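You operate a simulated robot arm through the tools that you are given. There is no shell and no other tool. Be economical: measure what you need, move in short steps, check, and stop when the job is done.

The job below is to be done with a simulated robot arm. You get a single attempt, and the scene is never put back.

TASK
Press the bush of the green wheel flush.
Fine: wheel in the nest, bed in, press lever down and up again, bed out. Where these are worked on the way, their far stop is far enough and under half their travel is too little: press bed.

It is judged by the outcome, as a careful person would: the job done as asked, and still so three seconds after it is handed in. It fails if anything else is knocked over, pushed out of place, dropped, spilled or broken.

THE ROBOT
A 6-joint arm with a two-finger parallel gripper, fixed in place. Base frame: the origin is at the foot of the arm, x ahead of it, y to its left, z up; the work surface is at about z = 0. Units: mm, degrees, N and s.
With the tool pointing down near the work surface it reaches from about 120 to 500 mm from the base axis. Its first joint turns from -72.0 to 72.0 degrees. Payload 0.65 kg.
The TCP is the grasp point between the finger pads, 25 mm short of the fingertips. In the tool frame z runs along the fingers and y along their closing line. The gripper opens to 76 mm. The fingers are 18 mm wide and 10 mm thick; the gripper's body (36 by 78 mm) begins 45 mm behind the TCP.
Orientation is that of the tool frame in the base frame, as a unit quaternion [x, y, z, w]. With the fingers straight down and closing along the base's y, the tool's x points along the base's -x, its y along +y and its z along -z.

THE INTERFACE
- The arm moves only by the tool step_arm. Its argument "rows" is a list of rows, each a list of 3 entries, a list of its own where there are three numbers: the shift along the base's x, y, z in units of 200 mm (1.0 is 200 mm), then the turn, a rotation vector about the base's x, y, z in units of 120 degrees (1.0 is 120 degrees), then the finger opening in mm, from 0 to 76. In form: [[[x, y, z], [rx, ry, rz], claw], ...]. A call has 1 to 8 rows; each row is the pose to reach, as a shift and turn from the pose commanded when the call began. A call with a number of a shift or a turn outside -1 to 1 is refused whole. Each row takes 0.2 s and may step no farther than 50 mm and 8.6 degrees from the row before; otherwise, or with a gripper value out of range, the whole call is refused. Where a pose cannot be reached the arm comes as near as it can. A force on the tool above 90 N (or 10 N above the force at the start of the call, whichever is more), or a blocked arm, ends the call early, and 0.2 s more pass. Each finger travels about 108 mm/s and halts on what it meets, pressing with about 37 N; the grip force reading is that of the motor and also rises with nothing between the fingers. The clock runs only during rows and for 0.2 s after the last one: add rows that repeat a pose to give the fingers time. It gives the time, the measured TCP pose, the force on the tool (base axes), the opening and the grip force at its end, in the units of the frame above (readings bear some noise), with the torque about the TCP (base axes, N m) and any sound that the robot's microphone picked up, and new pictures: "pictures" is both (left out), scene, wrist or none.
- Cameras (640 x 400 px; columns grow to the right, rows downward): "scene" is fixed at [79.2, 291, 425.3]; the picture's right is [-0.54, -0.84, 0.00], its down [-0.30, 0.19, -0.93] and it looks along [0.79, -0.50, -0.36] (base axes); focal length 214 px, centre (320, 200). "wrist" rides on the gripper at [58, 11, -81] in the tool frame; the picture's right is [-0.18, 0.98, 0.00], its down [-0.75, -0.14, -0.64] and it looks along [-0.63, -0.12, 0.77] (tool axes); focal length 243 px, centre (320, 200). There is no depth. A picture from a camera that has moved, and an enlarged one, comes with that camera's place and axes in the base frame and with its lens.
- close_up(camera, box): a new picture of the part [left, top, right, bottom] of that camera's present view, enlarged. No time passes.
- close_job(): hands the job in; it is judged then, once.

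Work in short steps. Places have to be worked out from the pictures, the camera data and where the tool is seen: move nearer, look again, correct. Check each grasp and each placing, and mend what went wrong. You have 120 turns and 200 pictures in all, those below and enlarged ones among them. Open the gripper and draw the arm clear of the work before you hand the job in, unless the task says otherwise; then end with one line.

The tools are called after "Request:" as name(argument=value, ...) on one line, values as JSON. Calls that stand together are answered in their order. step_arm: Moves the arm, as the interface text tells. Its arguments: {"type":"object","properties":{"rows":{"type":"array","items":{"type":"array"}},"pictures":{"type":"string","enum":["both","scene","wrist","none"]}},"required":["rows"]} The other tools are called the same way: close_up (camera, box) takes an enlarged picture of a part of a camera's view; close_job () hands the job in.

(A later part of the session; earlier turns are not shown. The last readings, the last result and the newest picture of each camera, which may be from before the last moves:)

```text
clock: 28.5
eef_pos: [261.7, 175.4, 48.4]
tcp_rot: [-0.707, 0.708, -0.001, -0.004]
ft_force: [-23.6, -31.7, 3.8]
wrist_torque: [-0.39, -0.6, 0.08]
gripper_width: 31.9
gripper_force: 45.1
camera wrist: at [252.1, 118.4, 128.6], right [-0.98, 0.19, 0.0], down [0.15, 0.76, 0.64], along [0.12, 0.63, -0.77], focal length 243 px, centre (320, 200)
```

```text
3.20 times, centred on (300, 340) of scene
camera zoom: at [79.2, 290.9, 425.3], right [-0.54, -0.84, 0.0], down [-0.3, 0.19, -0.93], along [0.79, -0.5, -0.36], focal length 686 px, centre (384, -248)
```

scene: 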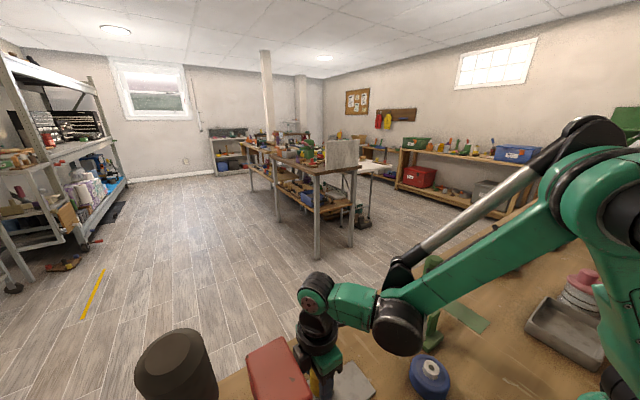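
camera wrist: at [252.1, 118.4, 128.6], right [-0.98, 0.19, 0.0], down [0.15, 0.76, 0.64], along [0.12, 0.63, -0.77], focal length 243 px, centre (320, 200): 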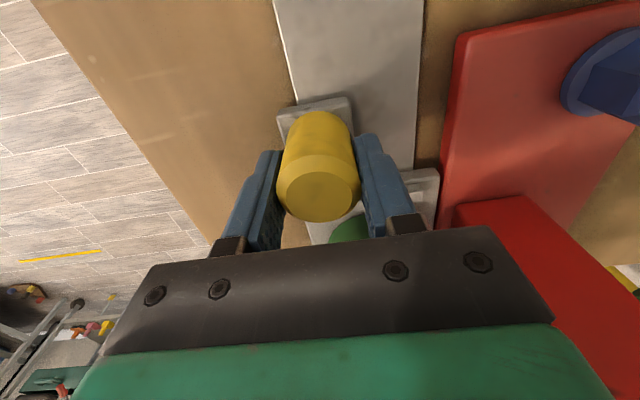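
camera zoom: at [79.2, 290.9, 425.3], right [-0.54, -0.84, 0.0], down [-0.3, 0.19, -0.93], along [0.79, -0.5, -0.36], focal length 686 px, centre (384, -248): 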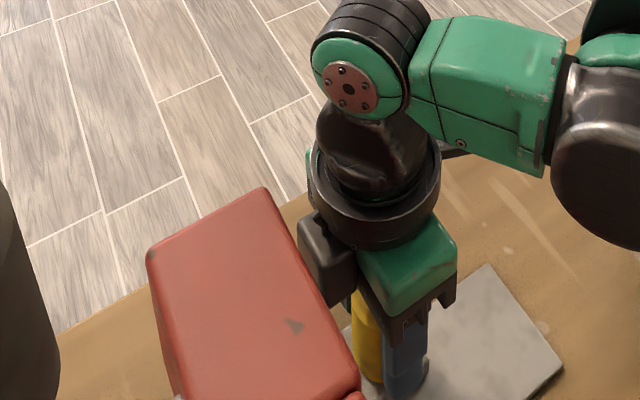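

Resistance in y of -32 N, with torque consistent with the knob, so the bed has reached its far stop (118 mm of travel). I'll release and back away up and to -y.

Request:
step_arm(rows=[[[0, 0, 0], [0, 0, 0], 40], [[0, 0, 0], [0, 0, 0], 60], [[0, -0.03, 0.1], [0, 0, 0], 60], [[0, -0.15, 0.25], [0, 0, 0], 60], [[0, -0.35, 0.4], [0, 0, 0], 60], [[0, -0.55, 0.5], [0, 0, 0], 60], [[0, -0.55, 0.5], [0, 0, 0], 60]])

Request:
close_up(camera="scene", box=[120, 280, 400, 400])

Request:
close_up(camera="wrist", box=[200, 0, 520, 240])

```text
clock: 30.1
eef_pos: [262.1, 67.2, 147.3]
tcp_rot: [-0.707, 0.707, 0.0, -0.001]
ft_force: [0.4, 1.2, -0.8]
wrist_torque: [0.02, -0.02, -0.01]
gripper_width: 60.0
gripper_force: 0.0
camera wrist: at [251.7, 9.0, 228.0], right [-0.98, 0.18, 0.0], down [0.14, 0.75, 0.64], along [0.12, 0.63, -0.77], focal length 243 px, centre (320, 200)
```

scene: 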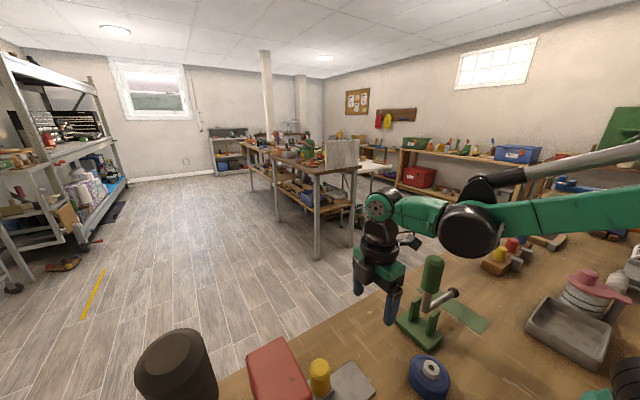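
wrist: 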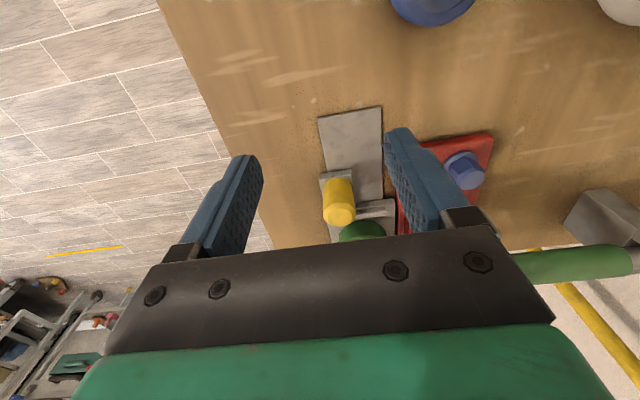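

```text
2.29 times, centred on (260, 340) of scene
camera zoom: at [79.2, 290.9, 425.3], right [-0.54, -0.84, 0.0], down [-0.3, 0.19, -0.93], along [0.79, -0.5, -0.36], focal length 490 px, centre (457, -120)
```

zoom: 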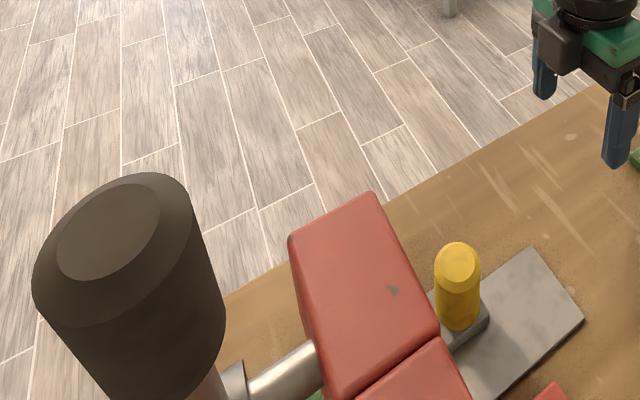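

```text
1.67 times, centred on (360, 120) of wrist
camera zoom: at [251.7, 9.0, 228.0], right [-0.98, 0.18, 0.0], down [0.14, 0.75, 0.64], along [0.12, 0.63, -0.77], focal length 404 px, centre (253, 333)
```

zoom: 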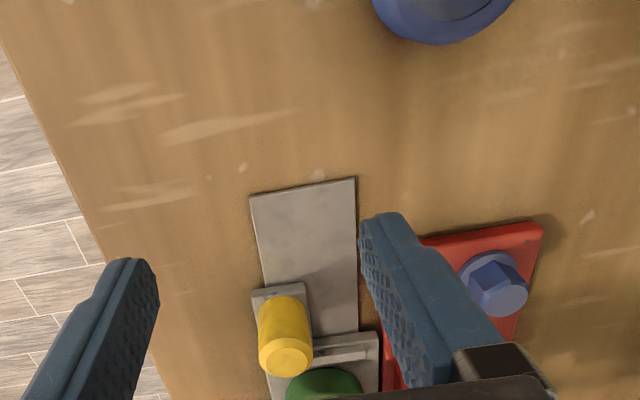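

The bed is in and the knob sits by the head. Next the lever: I'll go up, turn the gripper back (closing along y), and look at it from above.

Request:
step_arm(rows=[[[0, 0, 0.15], [0, 0, -0.07], 76], [[0, 0, 0.3], [0, 0, -0.14], 76], [[0, 0.0, 0.45], [0, 0, -0.21], 76], [[-0.05, 0.05, 0.6], [0, 0, -0.28], 76], [[-0.1, 0.1, 0.75], [0, 0, -0.35], 76], [[-0.15, 0.2, 0.9], [0, 0, -0.42], 76], [[-0.2, 0.3, 1.0], [0, 0, -0.49], 76], [[-0.25, 0.4, 1.0], [0, 0, -0.56], 76]], pictures="none")

Request:
step_arm(rows=[[[-0.1, 0.1, 0.1], [0, 0, -0.07], 76], [[-0.2, 0.2, 0.2], [0, 0, -0.14], 76], [[-0.25, 0.3, 0.2], [0, 0, -0.19], 76], [[-0.3, 0.4, 0.2], [0, 0, -0.19], 76], [[-0.3, 0.4, 0.2], [0, 0, -0.19], 76]])

```text
clock: 31.9
eef_pos: [210.7, 147.7, 346.8]
tcp_rot: [-0.198, 0.98, 0.001, 0.0]
ft_force: [-0.1, -0.2, -0.4]
wrist_torque: [0.01, -0.01, -0.01]
gripper_width: 76.0
gripper_force: 0.0
```

```text
clock: 33.1
eef_pos: [150.9, 227.2, 388.2]
tcp_rot: [-0.001, 1.0, 0.0, 0.0]
ft_force: [-0.1, 0.9, 0.4]
wrist_torque: [-0.01, -0.05, -0.02]
gripper_width: 75.9
gripper_force: 0.1
camera wrist: at [93.9, 238.7, 468.2], right [0.18, 0.98, 0.0], down [0.75, -0.14, 0.64], along [0.63, -0.12, -0.77], focal length 243 px, centre (320, 200)
```

scene: 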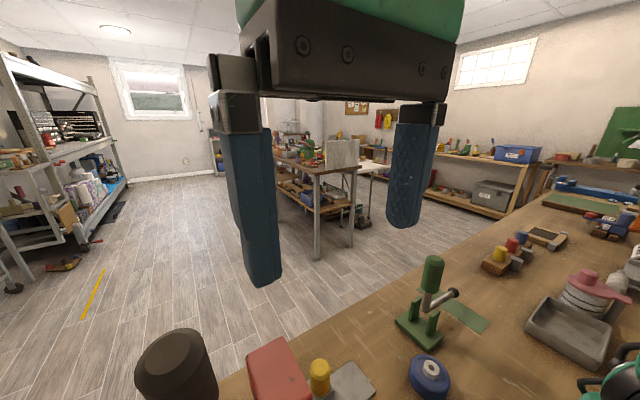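
wrist: 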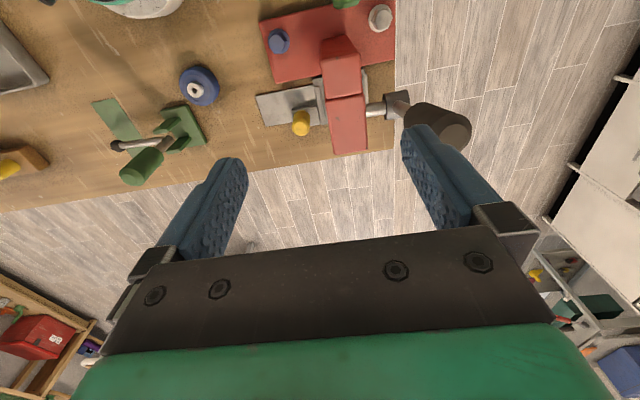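

Request:
close_up(camera="wrist", box=[250, 0, 490, 160])

```text
2.50 times, centred on (370, 80) of wrist
camera zoom: at [93.9, 238.7, 468.2], right [0.18, 0.98, 0.0], down [0.75, -0.14, 0.64], along [0.63, -0.12, -0.77], focal length 606 px, centre (195, 500)
```

zoom: 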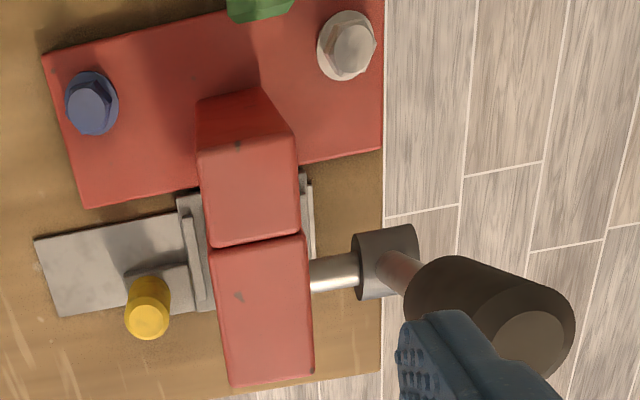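

Triangulating from two wrist views: lever pivot about (217,313,148), handle top about (190,321,302), leaning slightly back toward -x, so it should pull toward +x and down. I'll move above the handle top.

Request:
step_arm(rows=[[[0.07, 0.12, 0], [0, 0, 0], 76], [[0.14, 0.24, 0], [0, 0, 0], 76], [[0.2, 0.36, -0.03], [0, 0, 0], 76], [[0.22, 0.455, -0.06], [0, 0, 0], 76], [[0.22, 0.455, -0.06], [0, 0, 0], 76]])

Request:
close_up(camera="wrist", box=[200, 20, 440, 240])

```text
clock: 34.3
eef_pos: [182.0, 289.0, 355.9]
tcp_rot: [0.001, 1.0, 0.001, 0.0]
ft_force: [-0.1, -0.6, 0.6]
wrist_torque: [0.02, 0.01, -0.02]
gripper_width: 76.2
gripper_force: 0.1
out of reach, approached as far as the arm can: row 1, 2, 3, 4, 5
camera wrist: at [123.4, 300.6, 436.2], right [0.18, 0.98, 0.0], down [0.75, -0.14, 0.64], along [0.63, -0.12, -0.77], focal length 243 px, centre (320, 200)
```

scene: 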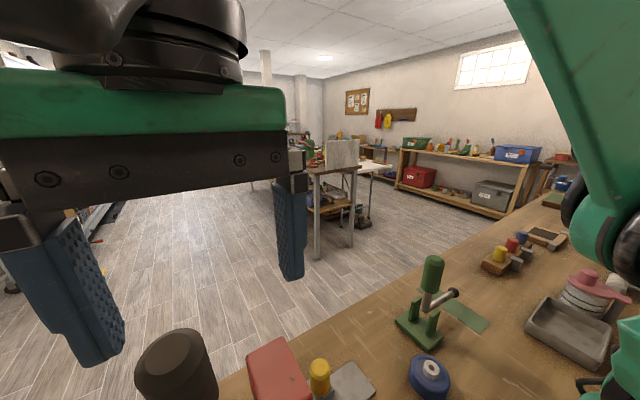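
wrist: 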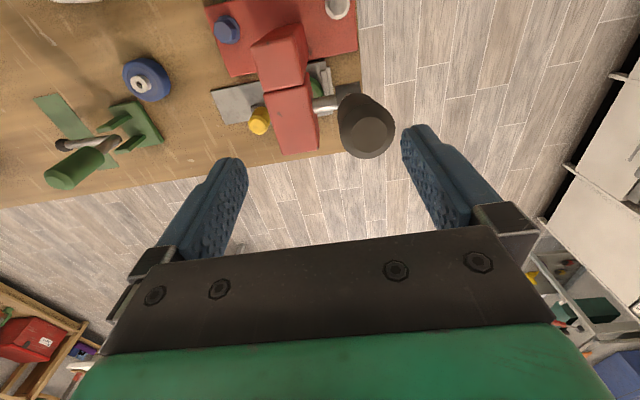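

```text
1.82 times, centred on (320, 130) of wrist
camera zoom: at [123.4, 300.6, 436.2], right [0.18, 0.98, 0.0], down [0.75, -0.14, 0.64], along [0.63, -0.12, -0.77], focal length 441 px, centre (320, 327)
```

zoom: 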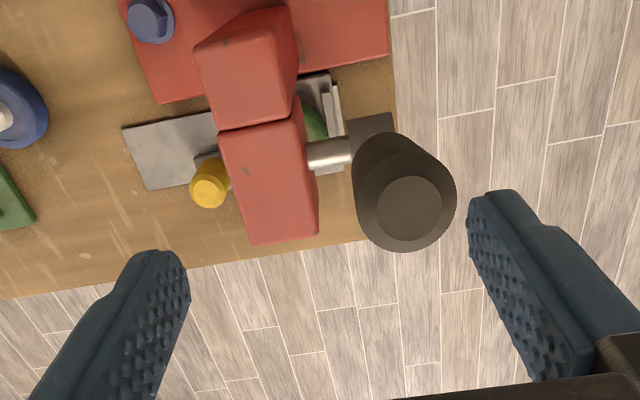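

The arm's reach tops out at this height, so I'll come at the handle from its -x side at lower height, with fingers straddling it in y (handle y≈317). First, I'll back up in x and confirm the pose.

Request:
step_arm(rows=[[[-0.13, 0, 0], [0, 0, 0], 76], [[-0.26, 0, 0], [0, 0, 0], 76], [[-0.26, 0, 0], [0, 0, 0], 76]], pictures="none")

```text
clock: 34.7
eef_pos: [167.8, 284.8, 354.9]
tcp_rot: [0.015, 1.0, 0.001, 0.007]
ft_force: [11.4, -1.3, 14.9]
wrist_torque: [0.47, 2.12, -0.23]
gripper_width: 75.9
gripper_force: 0.0
stopped in row 2: the force on the tool passed its limit at 146 N (the readings are from after the stop); the commanded pose is now the measured one
```

Something stopped the move with a large force; looking before going further.

Request:
step_arm(rows=[[[0.01, 0, 0], [0, 0, 0], 76]])

```text
clock: 35.1
eef_pos: [170.9, 285.6, 355.7]
tcp_rot: [0.013, 1.0, -0.001, 0.007]
ft_force: [1.5, -0.7, 1.7]
wrist_torque: [0.08, 0.15, -0.03]
gripper_width: 75.9
gripper_force: 0.1
camera wrist: at [111.8, 298.2, 435.3], right [0.21, 0.98, 0.0], down [0.74, -0.16, 0.65], along [0.64, -0.13, -0.76], focal length 243 px, centre (320, 200)
```

scene: 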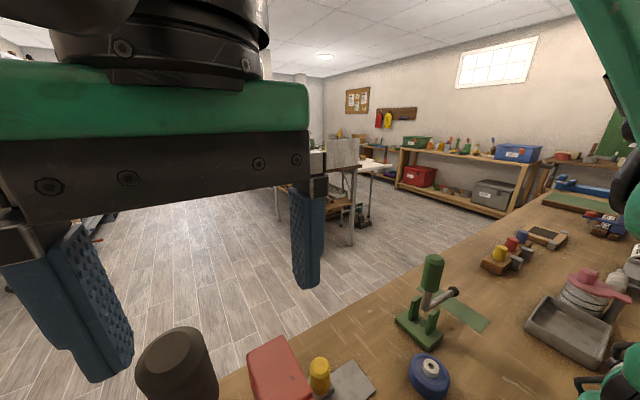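
wrist: 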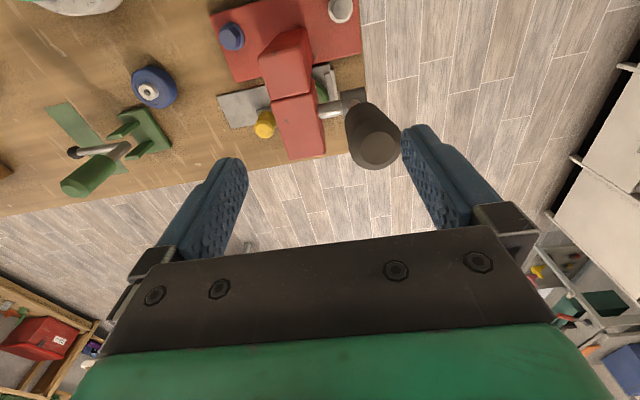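

The likely obstacle is the scene camera body near (79,291,425), so I'll avoid -x at this height. Instead I'll come round to the +x side of the handle: pull to y≈240, go to x≈255, then descend to z≈268 above the press head.

Request:
step_arm(rows=[[[0.04, -0.12, 0], [0, 0.0067, 0.0125], 76], [[0.15, -0.23, -0.05], [0, 0.0067, 0.0125], 76], [[0.3, -0.23, -0.1], [0, 0.0067, 0.0125], 76], [[0.4, -0.23, -0.13], [0, 0.0067, 0.0125], 76], [[0.42, -0.23, -0.3], [0, 0.0067, 0.0125], 76], [[0.42, -0.23, -0.44], [0, 0.0067, 0.0125], 76], [[0.42, -0.23, -0.44], [0, 0.0067, 0.0125], 76]])

```text
clock: 36.7
eef_pos: [253.8, 239.8, 266.4]
tcp_rot: [-0.001, 1.0, -0.001, 0.0]
ft_force: [-0.6, -0.6, -1.2]
wrist_torque: [-0.03, -0.02, 0.04]
gripper_width: 76.1
gripper_force: 0.0
camera wrist: at [195.3, 252.2, 347.7], right [0.18, 0.98, 0.0], down [0.75, -0.14, 0.64], along [0.63, -0.12, -0.77], focal length 243 px, centre (320, 200)
```

scene: 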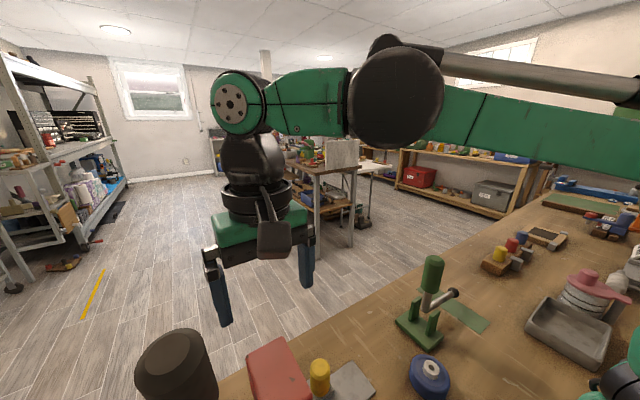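
wrist: 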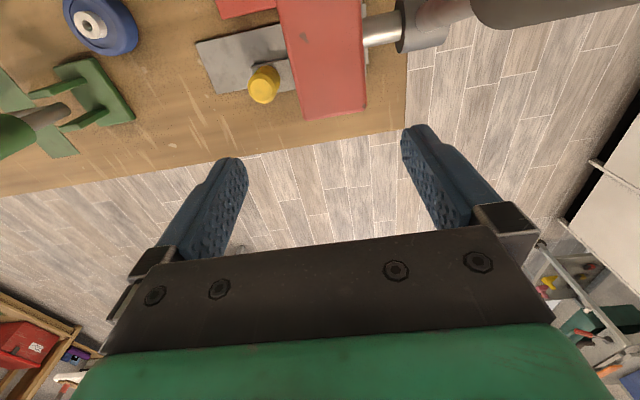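

Clear. Now shift in +y to 317, staying on the +x side of the handle.

Request:
step_arm(rows=[[[0, 0.13, 0], [0, 0, 0], 76], [[0, 0.26, 0], [0, 0, 0], 76], [[0, 0.386, 0], [0, 0, 0], 76], [[0, 0.386, 0], [0, 0, 0], 76]])

```text
clock: 37.7
eef_pos: [255.2, 317.5, 266.2]
tcp_rot: [-0.001, 1.0, 0.001, 0.0]
ft_force: [-0.4, -0.4, -0.5]
wrist_torque: [0.05, 0.02, 0.0]
gripper_width: 76.1
gripper_force: 0.0
camera wrist: at [197.3, 328.9, 346.4], right [0.18, 0.98, 0.0], down [0.75, -0.14, 0.64], along [0.63, -0.12, -0.77], focal length 243 px, centre (320, 200)
```

scene: 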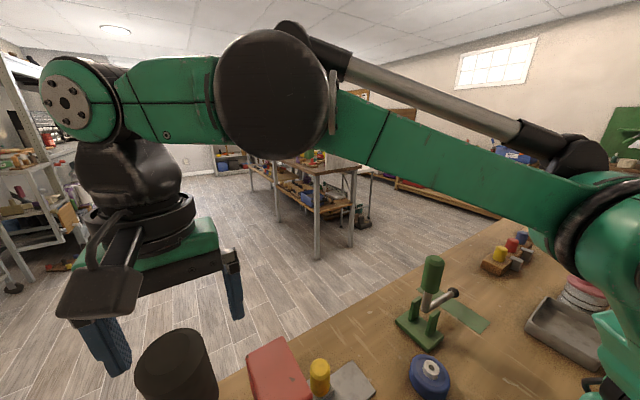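
wrist: 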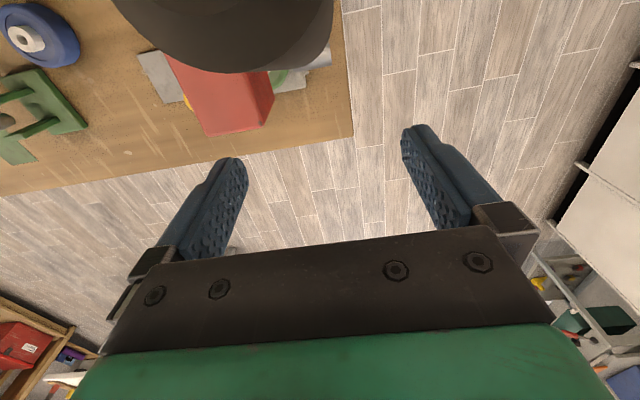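

Fingers straddle the handle line. Moving -x about 58 mm to bring the handle between the pads.

Request:
step_arm(rows=[[[-0.1, -0.015, 0], [0, 0, 0], 76], [[-0.18, -0.015, 0], [0, 0, 0], 76], [[-0.24, -0.015, 0], [0, 0, 0], 76], [[-0.29, -0.015, 0], [0, 0, 0], 76], [[-0.29, -0.015, 0], [0, 0, 0], 76]])

```text
clock: 38.9
eef_pos: [197.5, 314.6, 266.9]
tcp_rot: [0.0, 1.0, 0.0, 0.0]
ft_force: [8.0, -2.0, 10.6]
wrist_torque: [0.16, 0.39, -0.01]
gripper_width: 76.1
gripper_force: 0.0
camera wrist: at [139.4, 325.6, 346.7], right [0.18, 0.98, 0.0], down [0.75, -0.14, 0.64], along [0.63, -0.12, -0.77], focal length 243 px, centre (320, 200)
```

scene: 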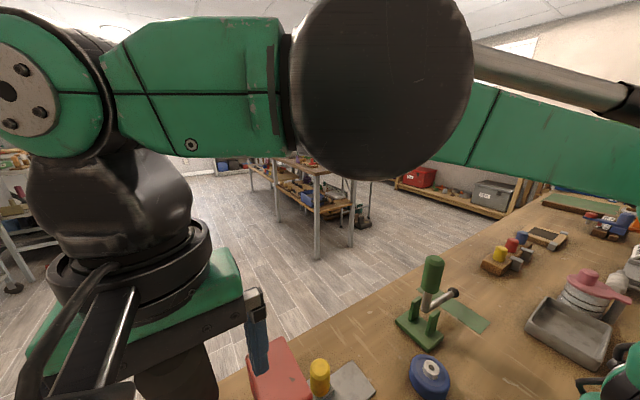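
wrist: 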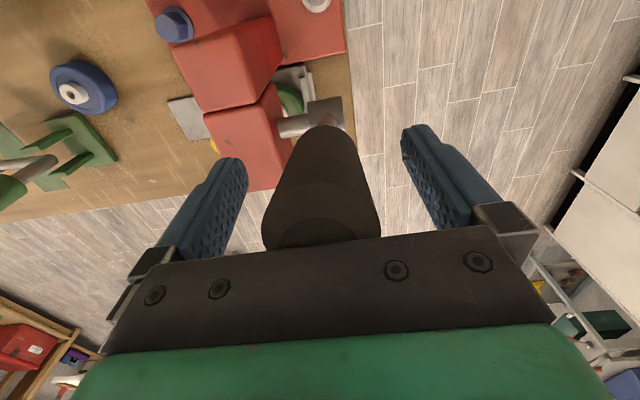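

The handle is centred between the fingers, with light contact of the palm on its top. I'll raise 6 mm and close.

Request:
step_arm(rows=[[[0, 0, 0.03], [0, 0, 0], 76], [[0, 0, 0.03], [0, 0, 0], 60], [[0, 0, 0.03], [0, 0, 0], 40], [[0, 0, 0.03], [0, 0, 0], 25], [[0, 0, 0.03], [0, 0, 0], 25], [[0, 0, 0.03], [0, 0, 0], 25]], pictures="wrist")

```text
clock: 40.3
eef_pos: [197.9, 314.2, 270.6]
tcp_rot: [-0.001, 1.0, 0.0, 0.0]
ft_force: [1.8, 12.3, 3.8]
wrist_torque: [-0.19, 0.01, -0.14]
gripper_width: 35.8
gripper_force: 7.2
camera wrist: at [139.5, 325.5, 352.8], right [0.18, 0.98, 0.0], down [0.75, -0.14, 0.64], along [0.63, -0.12, -0.77], focal length 243 px, centre (320, 200)
```

wrist: 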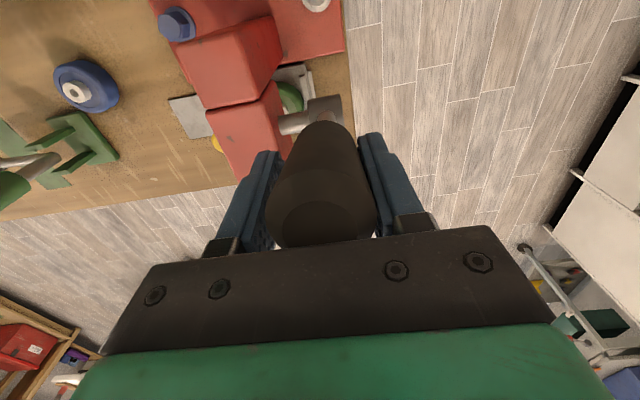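

Gripped at 36 mm. I'll pull the handle along its arc toward +x in small steps, starting with about 20° of swing.

Request:
step_arm(rows=[[[0, 0.006, 0], [0, 0, 0], 20], [[0.03, 0.006, 0.005], [0, 0, 0], 20], [[0.065, 0.006, 0.007], [0, 0, 0], 20], [[0.1, 0.006, 0.007], [0, 0, 0], 20], [[0.15, 0.006, 0.004], [0, 0, 0], 20], [[0.2, 0.006, -0.002], [0, 0, 0], 20], [[0.2, 0.006, -0.002], [0, 0, 0], 20]])

```text
clock: 41.9
eef_pos: [236.1, 315.2, 275.7]
tcp_rot: [0.0, 1.0, 0.0, 0.001]
ft_force: [-2.0, 17.3, 4.3]
wrist_torque: [-0.46, 0.07, -0.15]
gripper_width: 33.3
gripper_force: 8.0
camera wrist: at [179.2, 326.3, 354.6], right [0.18, 0.98, 0.0], down [0.75, -0.14, 0.64], along [0.63, -0.12, -0.77], focal length 243 px, centre (320, 200)
```

scene: 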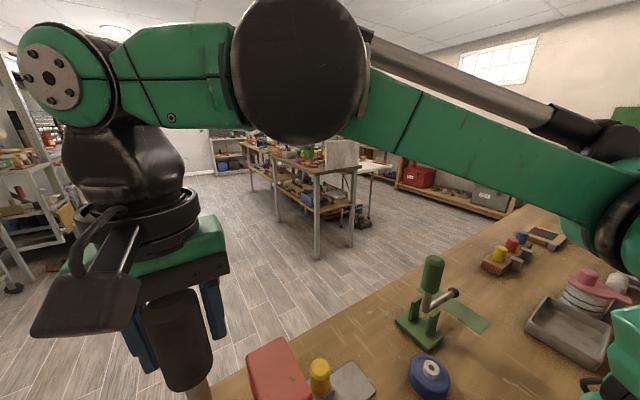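
wrist: 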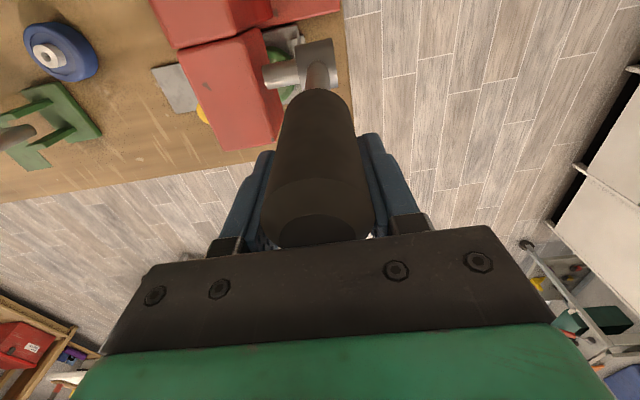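

The lever follows nicely, now leaning about +9°. I'll continue the arc to about 40° with a slight +y correction.

Request:
step_arm(rows=[[[0.05, 0.008, -0.01], [0, 0, 0], 20], [[0.107, 0.008, -0.028], [0, 0, 0], 20], [[0.157, 0.008, -0.05], [0, 0, 0], 20], [[0.205, 0.008, -0.075], [0, 0, 0], 20], [[0.25, 0.008, -0.103], [0, 0, 0], 20], [[0.293, 0.008, -0.135], [0, 0, 0], 20], [[0.293, 0.008, -0.135], [0, 0, 0], 20]])

```text
clock: 42.9
eef_pos: [271.6, 314.9, 265.5]
tcp_rot: [0.0, 1.0, 0.002, 0.002]
ft_force: [9.8, 9.9, 36.4]
wrist_torque: [-0.36, 0.96, -0.04]
gripper_width: 28.1
gripper_force: 4.5
stopped in row 4: the force on the tool passed its limit at 114 N (the readings are from after the stop); the commanded pose is now the measured one
camera wrist: at [212.9, 327.3, 344.9], right [0.18, 0.98, 0.01], down [0.75, -0.14, 0.64], along [0.63, -0.11, -0.76], focal length 243 px, centre (320, 200)
```

scene: 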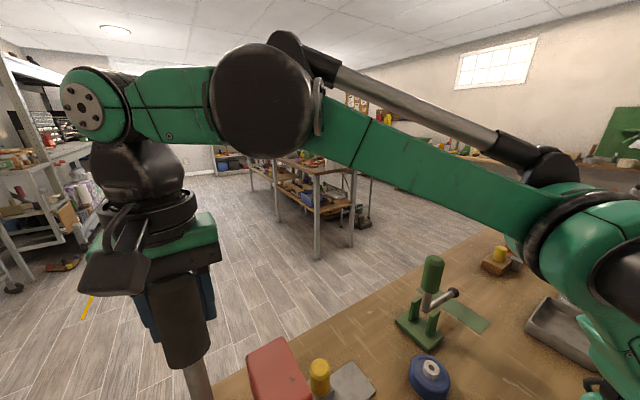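
wrist: 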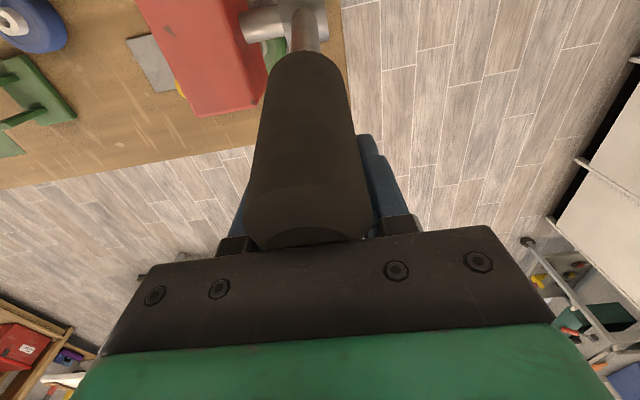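

The fingers slid ahead of the handle (opening narrowed, upward force), so friction isn't enough. I'll open, see whether the lever stays, and then push from behind with closed fingers.

Request:
step_arm(rows=[[[0, 0, 0.01], [0, 0, 0], 50], [[0, 0, 0.02], [0, 0, 0], 76], [[0, 0, 0.02], [0, 0, 0], 76]])

```text
clock: 43.7
eef_pos: [271.7, 315.9, 266.4]
tcp_rot: [0.0, 1.0, 0.002, 0.0]
ft_force: [-0.1, 0.1, 0.2]
wrist_torque: [0.02, 0.0, -0.01]
gripper_width: 76.0
gripper_force: 0.1
camera wrist: at [213.4, 327.7, 347.6], right [0.18, 0.98, 0.0], down [0.75, -0.14, 0.64], along [0.63, -0.12, -0.77], focal length 243 px, centre (320, 200)
```

scene: 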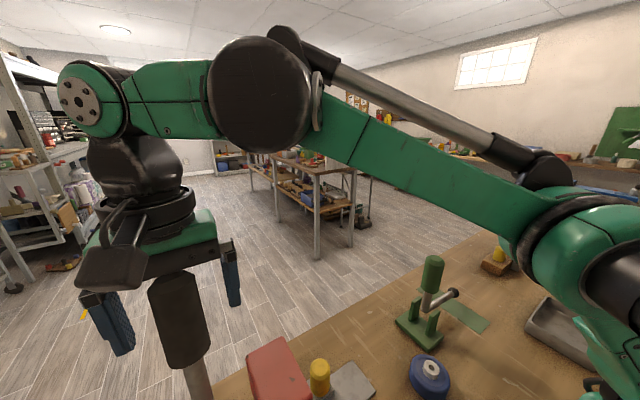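
wrist: 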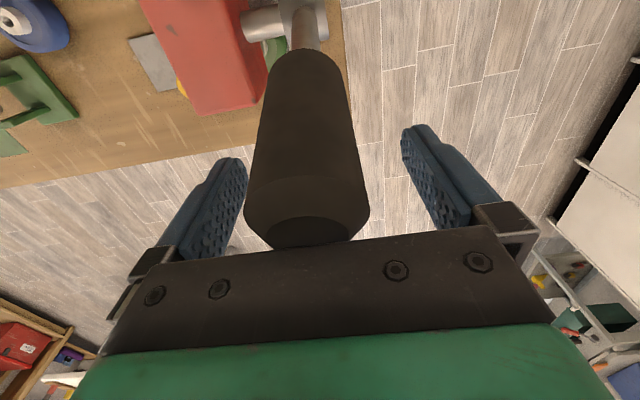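

The lever stays put at about 16°, handle axis y≈316. I'll slide back astride it to x≈208 and z≈282, then close the fingers behind it.

Request:
step_arm(rows=[[[-0.1, 0, 0.05], [0, 0, 0], 76], [[-0.2, 0, 0.08], [0, 0, 0], 76], [[-0.32, 0, 0.08], [0, 0, 0], 76], [[-0.32, 0, 0.08], [0, 0, 0], 50], [[-0.32, 0, 0.08], [0, 0, 0], 25], [[-0.32, 0, 0.08], [0, 0, 0], 0], [[-0.32, 0, 0.08], [0, 0, 0], 0]])

```text
clock: 45.3
eef_pos: [206.5, 316.2, 282.6]
tcp_rot: [0.001, 1.0, 0.002, 0.001]
ft_force: [-0.7, 0.0, 0.2]
wrist_torque: [0.04, -0.02, 0.02]
gripper_width: 0.0
gripper_force: 23.8
camera wrist: at [148.7, 327.8, 363.1], right [0.18, 0.98, 0.0], down [0.75, -0.14, 0.64], along [0.63, -0.12, -0.77], focal length 243 px, centre (320, 200)
```

scene: 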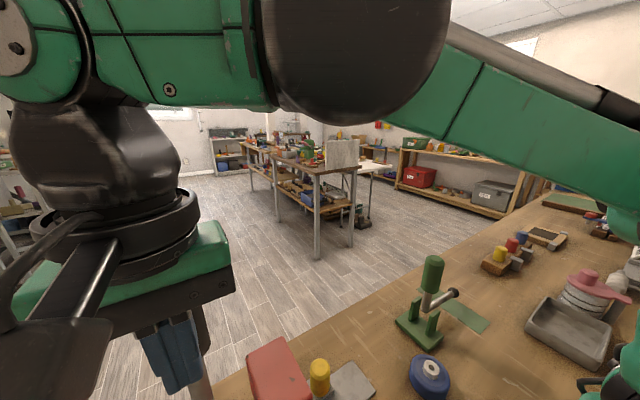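
wrist: 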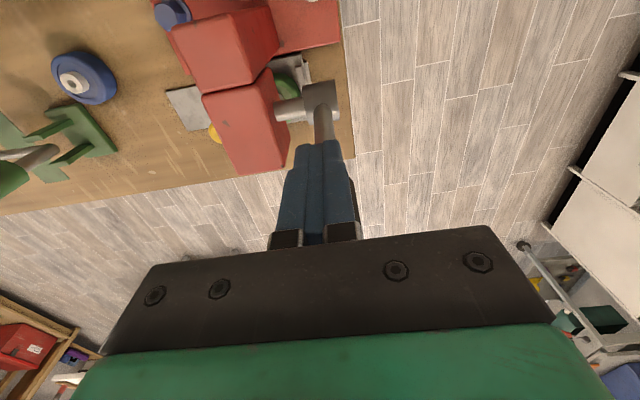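

Fingers are closed behind the handle. I'll push it along the computed tip arc toward about 45°.

Request:
step_arm(rows=[[[0.06, 0, -0.035], [0, 0, 0], 0], [[0.12, 0, -0.05], [0, 0, 0], 0], [[0.178, 0, -0.068], [0, 0, 0], 0], [[0.24, 0, -0.1], [0, 0, 0], 0], [[0.3, 0, -0.133], [0, 0, 0], 0], [[0.3, 0, -0.133], [0, 0, 0], 0]])

```text
clock: 46.7
eef_pos: [266.3, 315.7, 256.1]
tcp_rot: [-0.001, 1.0, 0.002, 0.002]
ft_force: [-1.5, -0.5, -0.4]
wrist_torque: [-0.03, 0.08, 0.0]
gripper_width: 0.2
gripper_force: 23.5
camera wrist: at [209.5, 327.7, 336.6], right [0.18, 0.98, 0.0], down [0.75, -0.14, 0.64], along [0.63, -0.12, -0.77], focal length 243 px, centre (320, 200)
```

scene: 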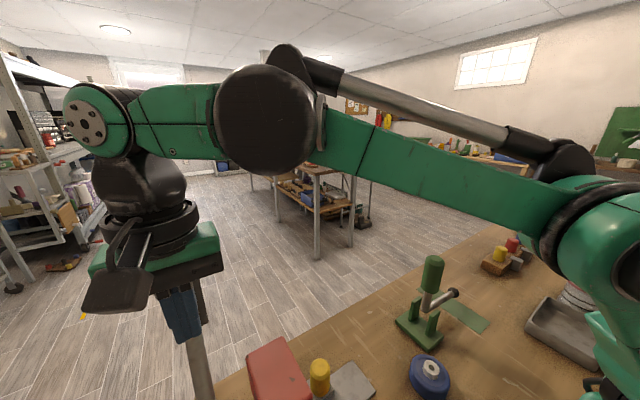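
wrist: 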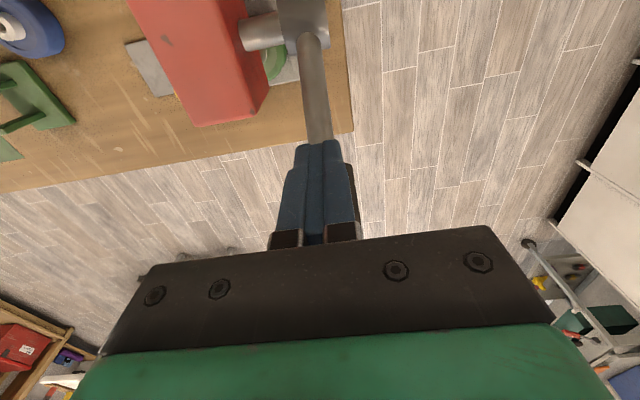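

It moves easily. Continuing the arc to about 75°.

Request:
step_arm(rows=[[[0.035, 0, -0.025], [0, 0, 0], 0], [[0.068, 0, -0.052], [0, 0, 0], 0], [[0.0975, 0, -0.085], [0, 0, 0], 0], [[0.125, 0, -0.122], [0, 0, 0], 0], [[0.148, 0, -0.16], [0, 0, 0], 0], [[0.168, 0, -0.2], [0, 0, 0], 0], [[0.168, 0, -0.2], [0, 0, 0], 0]])

```text
clock: 47.2
eef_pos: [271.6, 316.7, 252.3]
tcp_rot: [-0.001, 1.0, 0.003, -0.004]
ft_force: [-7.2, -0.2, 36.9]
wrist_torque: [0.06, -0.12, -0.09]
gripper_width: 0.0
gripper_force: 23.4
stopped in row 2: the force on the tool passed its limit at 113 N (the readings are from after the stop); the commanded pose is now the measured one
camera wrist: at [215.8, 327.4, 333.6], right [0.18, 0.98, 0.0], down [0.76, -0.14, 0.64], along [0.63, -0.11, -0.77], focal length 243 px, centre (320, 200)
```

scene: 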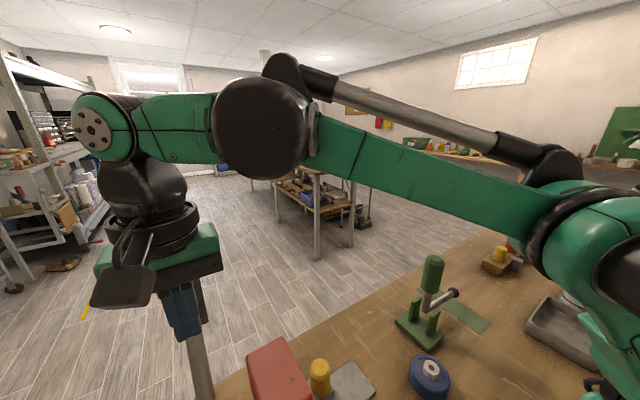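
wrist: 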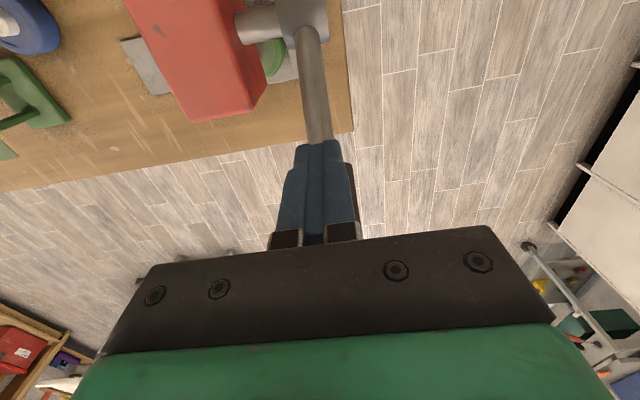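

At about 46° resistance appeared, so the ram is likely on the bush, and my path was also a bit steep. I'll push in 2 mm steps perpendicular to the lever and watch the force.

Request:
step_arm(rows=[[[0.008, 0, -0.006], [0, 0, 0], 0], [[0.016, 0, -0.012], [0, 0, 0], 0], [[0.024, 0, -0.019], [0, 0, 0], 0], [[0.032, 0, -0.027], [0, 0, 0], 0], [[0.04, 0, -0.036], [0, 0, 0], 0]], pictures="wrist")

```text
clock: 47.8
eef_pos: [272.9, 316.5, 252.5]
tcp_rot: [-0.003, 1.0, 0.002, -0.008]
ft_force: [-5.9, 0.2, 32.8]
wrist_torque: [0.05, -0.13, -0.08]
gripper_width: 0.1
gripper_force: 23.5
stopped in row 2: the force on the tool passed its limit at 98 N (the readings are from after the stop); the commanded pose is now the measured one
camera wrist: at [216.3, 327.4, 334.0], right [0.18, 0.98, 0.0], down [0.76, -0.14, 0.63], along [0.62, -0.11, -0.78], focal length 243 px, centre (320, 200)
```

wrist: 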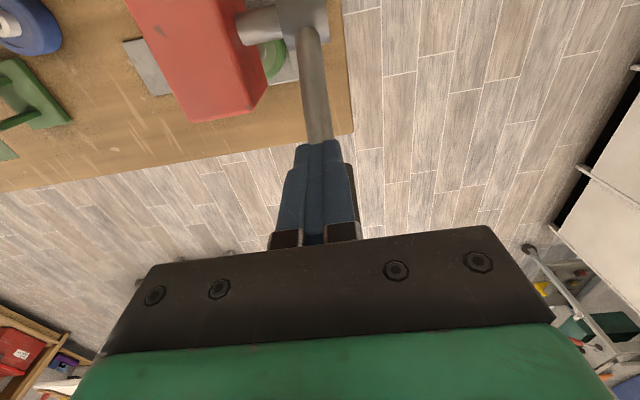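

The lever is blocked quite stiffly: it's either at the bush or at its stop. I'll zoom in to see the ram and wheel.

Request:
close_up(camera="wrist", box=[120, 0, 360, 150])

Request:
close_up(camera="scene", box=[100, 240, 360, 400])

```text
2.67 times, centred on (240, 75) of wrist
camera zoom: at [216.3, 327.4, 334.0], right [0.18, 0.98, 0.0], down [0.76, -0.14, 0.63], along [0.62, -0.11, -0.78], focal length 647 px, centre (533, 533)
```

zoom: 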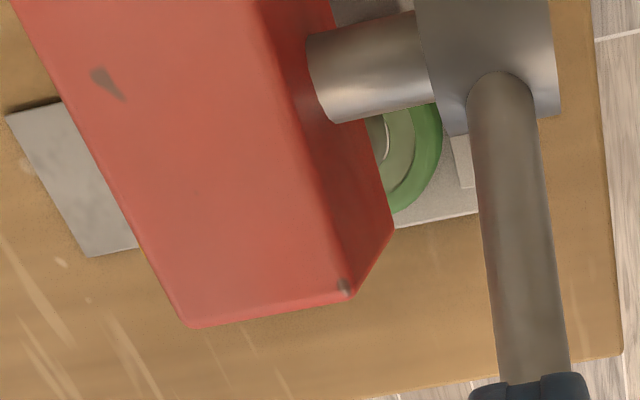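

```text
2.46 times, centred on (230, 320) of scene
camera zoom: at [79.1, 290.9, 425.4], right [-0.54, -0.84, 0.0], down [-0.3, 0.19, -0.93], along [0.79, -0.5, -0.36], focal length 528 px, centre (542, -95)
```

zoom: 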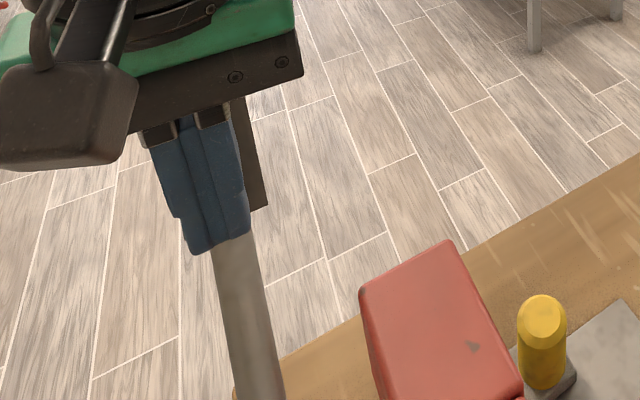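

The fingertips are on the rod just below the grip, with poor leverage. I'll back off, tilt the tool -30° about y (fingers aimed more perpendicular to the lever), and push farther out on the handle.

Request:
step_arm(rows=[[[-0.06, 0, 0.08], [0, 0, 0], 0], [[-0.115, 0, 0.165], [0, 0, 0], 0], [[-0.115, 0, 0.165], [0, -0.0625, 0], 0], [[-0.115, 0, 0.165], [0, -0.125, 0], 0], [[-0.115, 0, 0.165], [0, -0.1875, 0], 0], [[-0.115, 0, 0.165], [0, -0.25, 0], 0], [[-0.115, 0, 0.165], [0, -0.25, 0], 0]])

```text
clock: 49.4
eef_pos: [250.4, 317.2, 284.5]
tcp_rot: [-0.002, 0.968, 0.001, 0.252]
ft_force: [0.7, -0.2, 0.0]
wrist_torque: [-0.01, 0.01, -0.02]
gripper_width: 0.0
gripper_force: 24.0
camera wrist: at [161.0, 327.8, 326.4], right [0.15, 0.98, 0.09], down [0.34, -0.14, 0.93], along [0.93, -0.11, -0.36], focal length 243 px, centre (320, 200)
```

scene: 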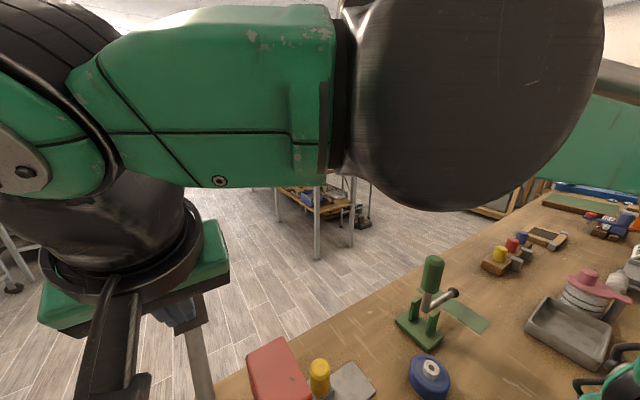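
wrist: 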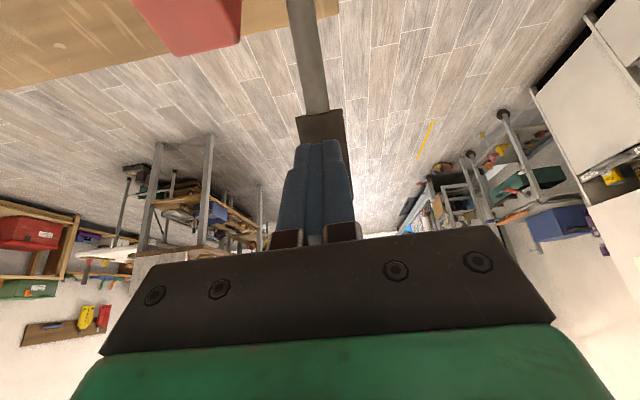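

The tool is tilted as intended, aimed at the handle. I'll advance to contact and push along the arc in small steps.

Request:
step_arm(rows=[[[0.05, -0.003, -0.034], [0, 0, 0], 0], [[0.09, -0.003, -0.06], [0, 0, 0], 0], [[0.102, -0.003, -0.068], [0, 0, 0], 0], [[0.115, -0.003, -0.078], [0, 0, 0], 0], [[0.129, -0.003, -0.088], [0, 0, 0], 0], [[0.145, -0.003, -0.102], [0, 0, 0], 0], [[0.163, -0.003, -0.116], [0, 0, 0], 0]])

```text
clock: 51.2
eef_pos: [280.5, 317.0, 263.9]
tcp_rot: [-0.004, 0.968, -0.001, 0.25]
ft_force: [-25.1, -6.4, 39.1]
wrist_torque: [0.06, -0.33, -0.3]
gripper_width: 0.0
gripper_force: 22.8
stopped in row 7: the force on the tool passed its limit at 93 N (the readings are from after the stop); the commanded pose is now the measured one
camera wrist: at [191.2, 327.2, 306.0], right [0.15, 0.98, 0.09], down [0.35, -0.14, 0.93], along [0.92, -0.11, -0.37], focal length 243 px, centre (320, 200)
```

scene: 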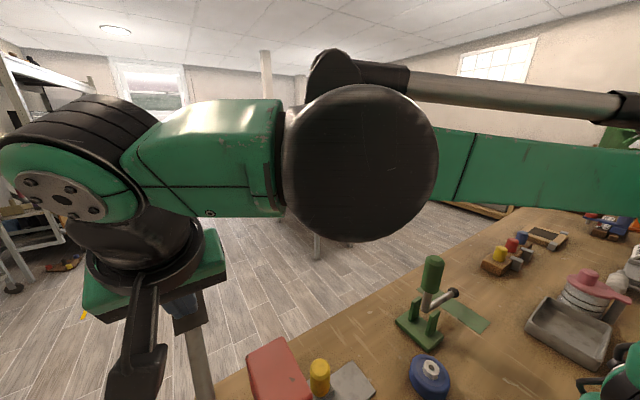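
wrist: 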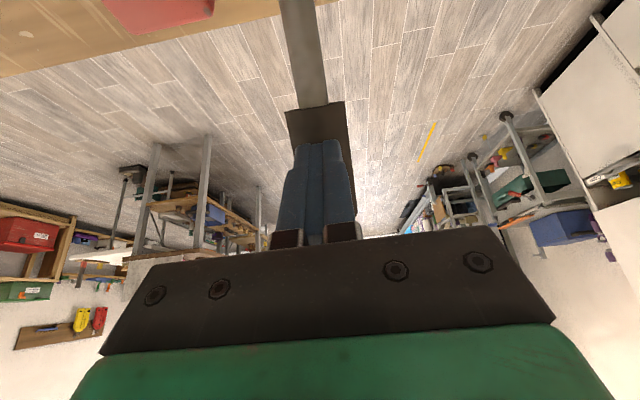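

The force now is well directed (about 46 N residual). I'll push again in small steps to see whether it creeps.

Request:
step_arm(rows=[[[0.006, 0, -0.006], [0, 0, 0], 0], [[0.011, 0, -0.011], [0, 0, 0], 0], [[0.016, 0, -0.016], [0, 0, 0], 0], [[0.02, 0, -0.02], [0, 0, 0], 0], [[0.02, 0, -0.02], [0, 0, 0], 0]], pictures="none")

Request:
step_arm(rows=[[[0.005, 0, -0.006], [0, 0, 0], 0], [[0.01, 0, -0.012], [0, 0, 0], 0], [[0.015, 0, -0.017], [0, 0, 0], 0], [[0.015, 0, -0.017], [0, 0, 0], 0]], pictures="none")

```text
clock: 51.6
eef_pos: [280.9, 316.4, 263.1]
tcp_rot: [-0.005, 0.968, 0.0, 0.249]
ft_force: [-23.9, -5.8, 39.1]
wrist_torque: [0.18, -0.39, -0.39]
gripper_width: 0.0
gripper_force: 23.5
stopped in row 2: the force on the tool passed its limit at 97 N (the readings are from after the stop); the commanded pose is now the measured one
```

```text
clock: 52.1
eef_pos: [280.9, 316.1, 264.8]
tcp_rot: [-0.007, 0.968, 0.0, 0.25]
ft_force: [-23.9, -5.6, 38.8]
wrist_torque: [0.16, -0.32, -0.43]
gripper_width: 0.0
gripper_force: 23.3
stopped in row 2: the force on the tool passed its limit at 96 N (the readings are from after the stop); the commanded pose is now the measured one
```

No creep with 90+ N, so it looks like a hard stop (about 58° of swing). Before deciding, I'll withdraw and look under the head at the bush from the -y side.

Request:
step_arm(rows=[[[-0.06, 0, 0.1], [0, 0, 0], 0], [[-0.06, -0.1, 0.15], [0, 0.0625, 0], 0], [[-0.06, -0.3, 0.15], [0, 0.125, 0], 0], [[-0.06, -0.5, 0.15], [0, 0.1875, 0], 0], [[-0.06, -0.7, 0.15], [0, 0.25, 0], 0], [[-0.06, -0.9, 0.15], [0, 0.25, 0], 0], [[-0.06, -1.0, 0.15], [0, 0.25, 0], 0]], pictures="scene")

Request:
close_up(camera="scene", box=[100, 240, 360, 400])

```text
clock: 53.7
eef_pos: [267.6, 116.6, 294.2]
tcp_rot: [-0.007, 1.0, 0.003, -0.011]
ft_force: [0.7, 0.6, -0.2]
wrist_torque: [0.01, -0.02, 0.01]
gripper_width: 0.0
gripper_force: 22.9
```

scene: 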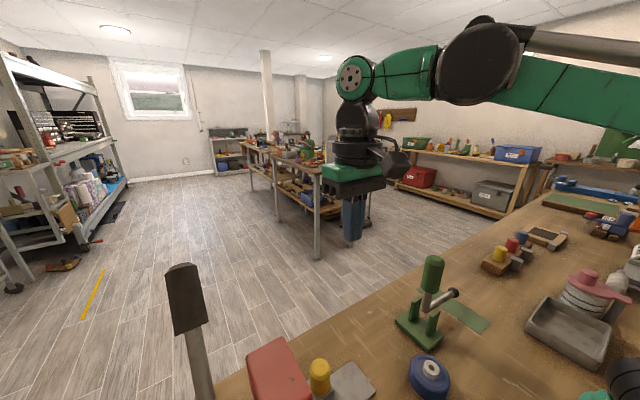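

```text
2.46 times, centred on (230, 320) of scene
camera zoom: at [79.2, 291.0, 425.3], right [-0.54, -0.84, 0.0], down [-0.3, 0.19, -0.93], along [0.79, -0.5, -0.36], focal length 528 px, centre (542, -95)
```

zoom: 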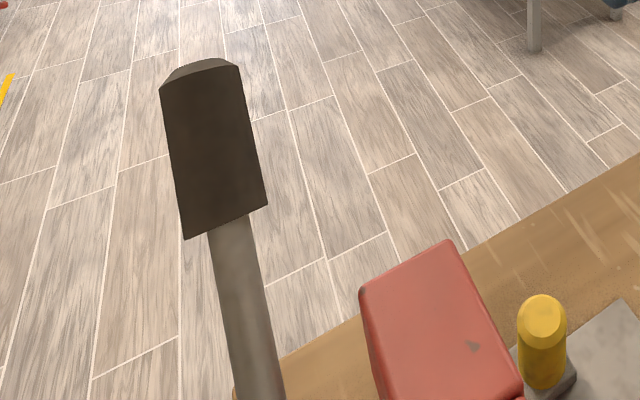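

The lever rests down where I left it. I'll reorient the tool (turn +90° about z, then tilt) to look under the head.

Request:
step_arm(rows=[[[0, 0, 0], [0, 0, 0.07], 0], [[0, 0, 0], [0, 0, 0.14], 0], [[0, 0, 0], [0, 0, 0.21], 0], [[0, 0, 0], [0, 0, 0.28], 0], [[0, 0, 0], [0, 0, 0.35], 0], [[0, 0, 0], [0, 0, 0.42], 0], [[0, 0, 0], [0, 0, 0.49], 0], [[0, 0, 0], [0, 0, 0.56], 0]], pictures="none")

Request:
step_arm(rows=[[[0, 0, 0], [0, 0, 0.07], 0], [[0, 0, 0], [0, 0, 0.14], 0], [[0, 0, 0], [0, 0, 0.19], 0]], pictures="none")

Request:
step_arm(rows=[[[-0.01, 0, -0.15], [0.066, 0, 0], 0], [[-0.02, 0.02, -0.3], [0.133, 0, 0], 0], [[-0.03, 0.03, -0.45], [0.2, 0, 0], 0], [[-0.03, 0.04, -0.6], [0.266, 0, 0], 0], [[-0.03, 0.04, -0.75], [0.333, 0, 0], 0], [[-0.03, 0.04, -0.85], [0.333, 0, 0], 0], [[-0.03, 0.04, -0.85], [0.333, 0, 0], 0]])

```text
clock: 55.5
eef_pos: [268.5, 116.9, 292.3]
tcp_rot: [-0.56, 0.828, -0.005, -0.008]
ft_force: [0.7, 1.0, 0.2]
wrist_torque: [0.0, -0.03, 0.02]
gripper_width: 0.0
gripper_force: 23.2
```

```text
clock: 56.3
eef_pos: [268.5, 117.0, 292.2]
tcp_rot: [0.713, -0.701, 0.007, 0.008]
ft_force: [-0.3, 0.1, -0.1]
wrist_torque: [0.0, 0.01, -0.03]
gripper_width: 0.2
gripper_force: 23.2
```

```text
clock: 57.9
eef_pos: [262.9, 125.5, 121.9]
tcp_rot: [0.672, -0.662, -0.234, -0.235]
ft_force: [0.0, 0.8, -0.3]
wrist_torque: [-0.01, 0.0, -0.01]
gripper_width: 0.1
gripper_force: 23.6
camera wrist: at [253.5, 29.2, 148.0], right [-0.99, 0.13, 0.11], down [0.13, 0.18, 0.97], along [0.11, 0.97, -0.2], focal length 243 px, centre (320, 200)
```

scene: 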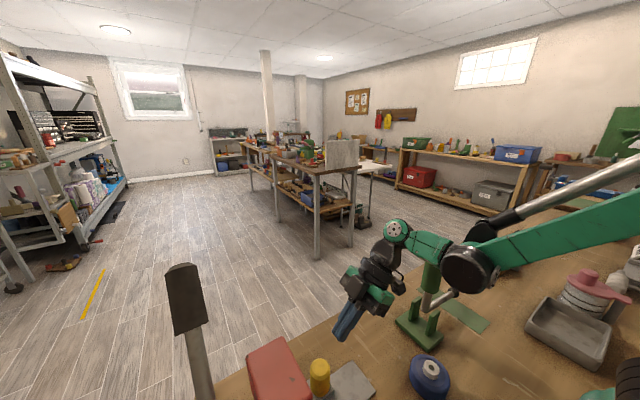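
wrist: 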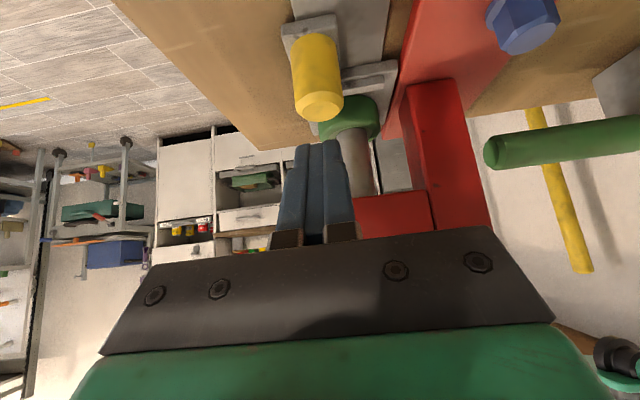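

Request:
close_up(camera="wrist", box=[260, 40, 460, 240])

```text
2.00 times, centred on (360, 140) of wrist
camera zoom: at [253.5, 29.2, 148.0], right [-0.99, 0.13, 0.11], down [0.13, 0.18, 0.97], along [0.11, 0.97, -0.2], focal length 485 px, centre (240, 320)
```

zoom: 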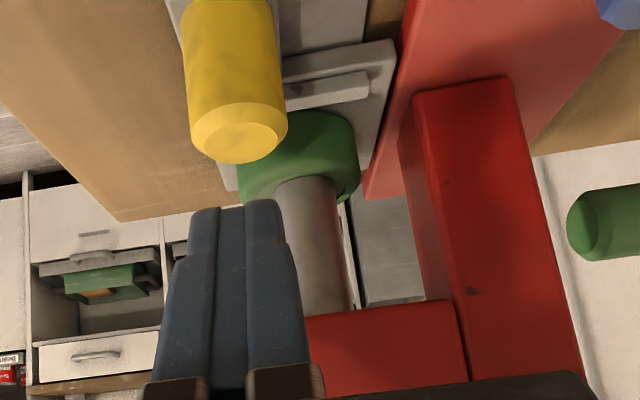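

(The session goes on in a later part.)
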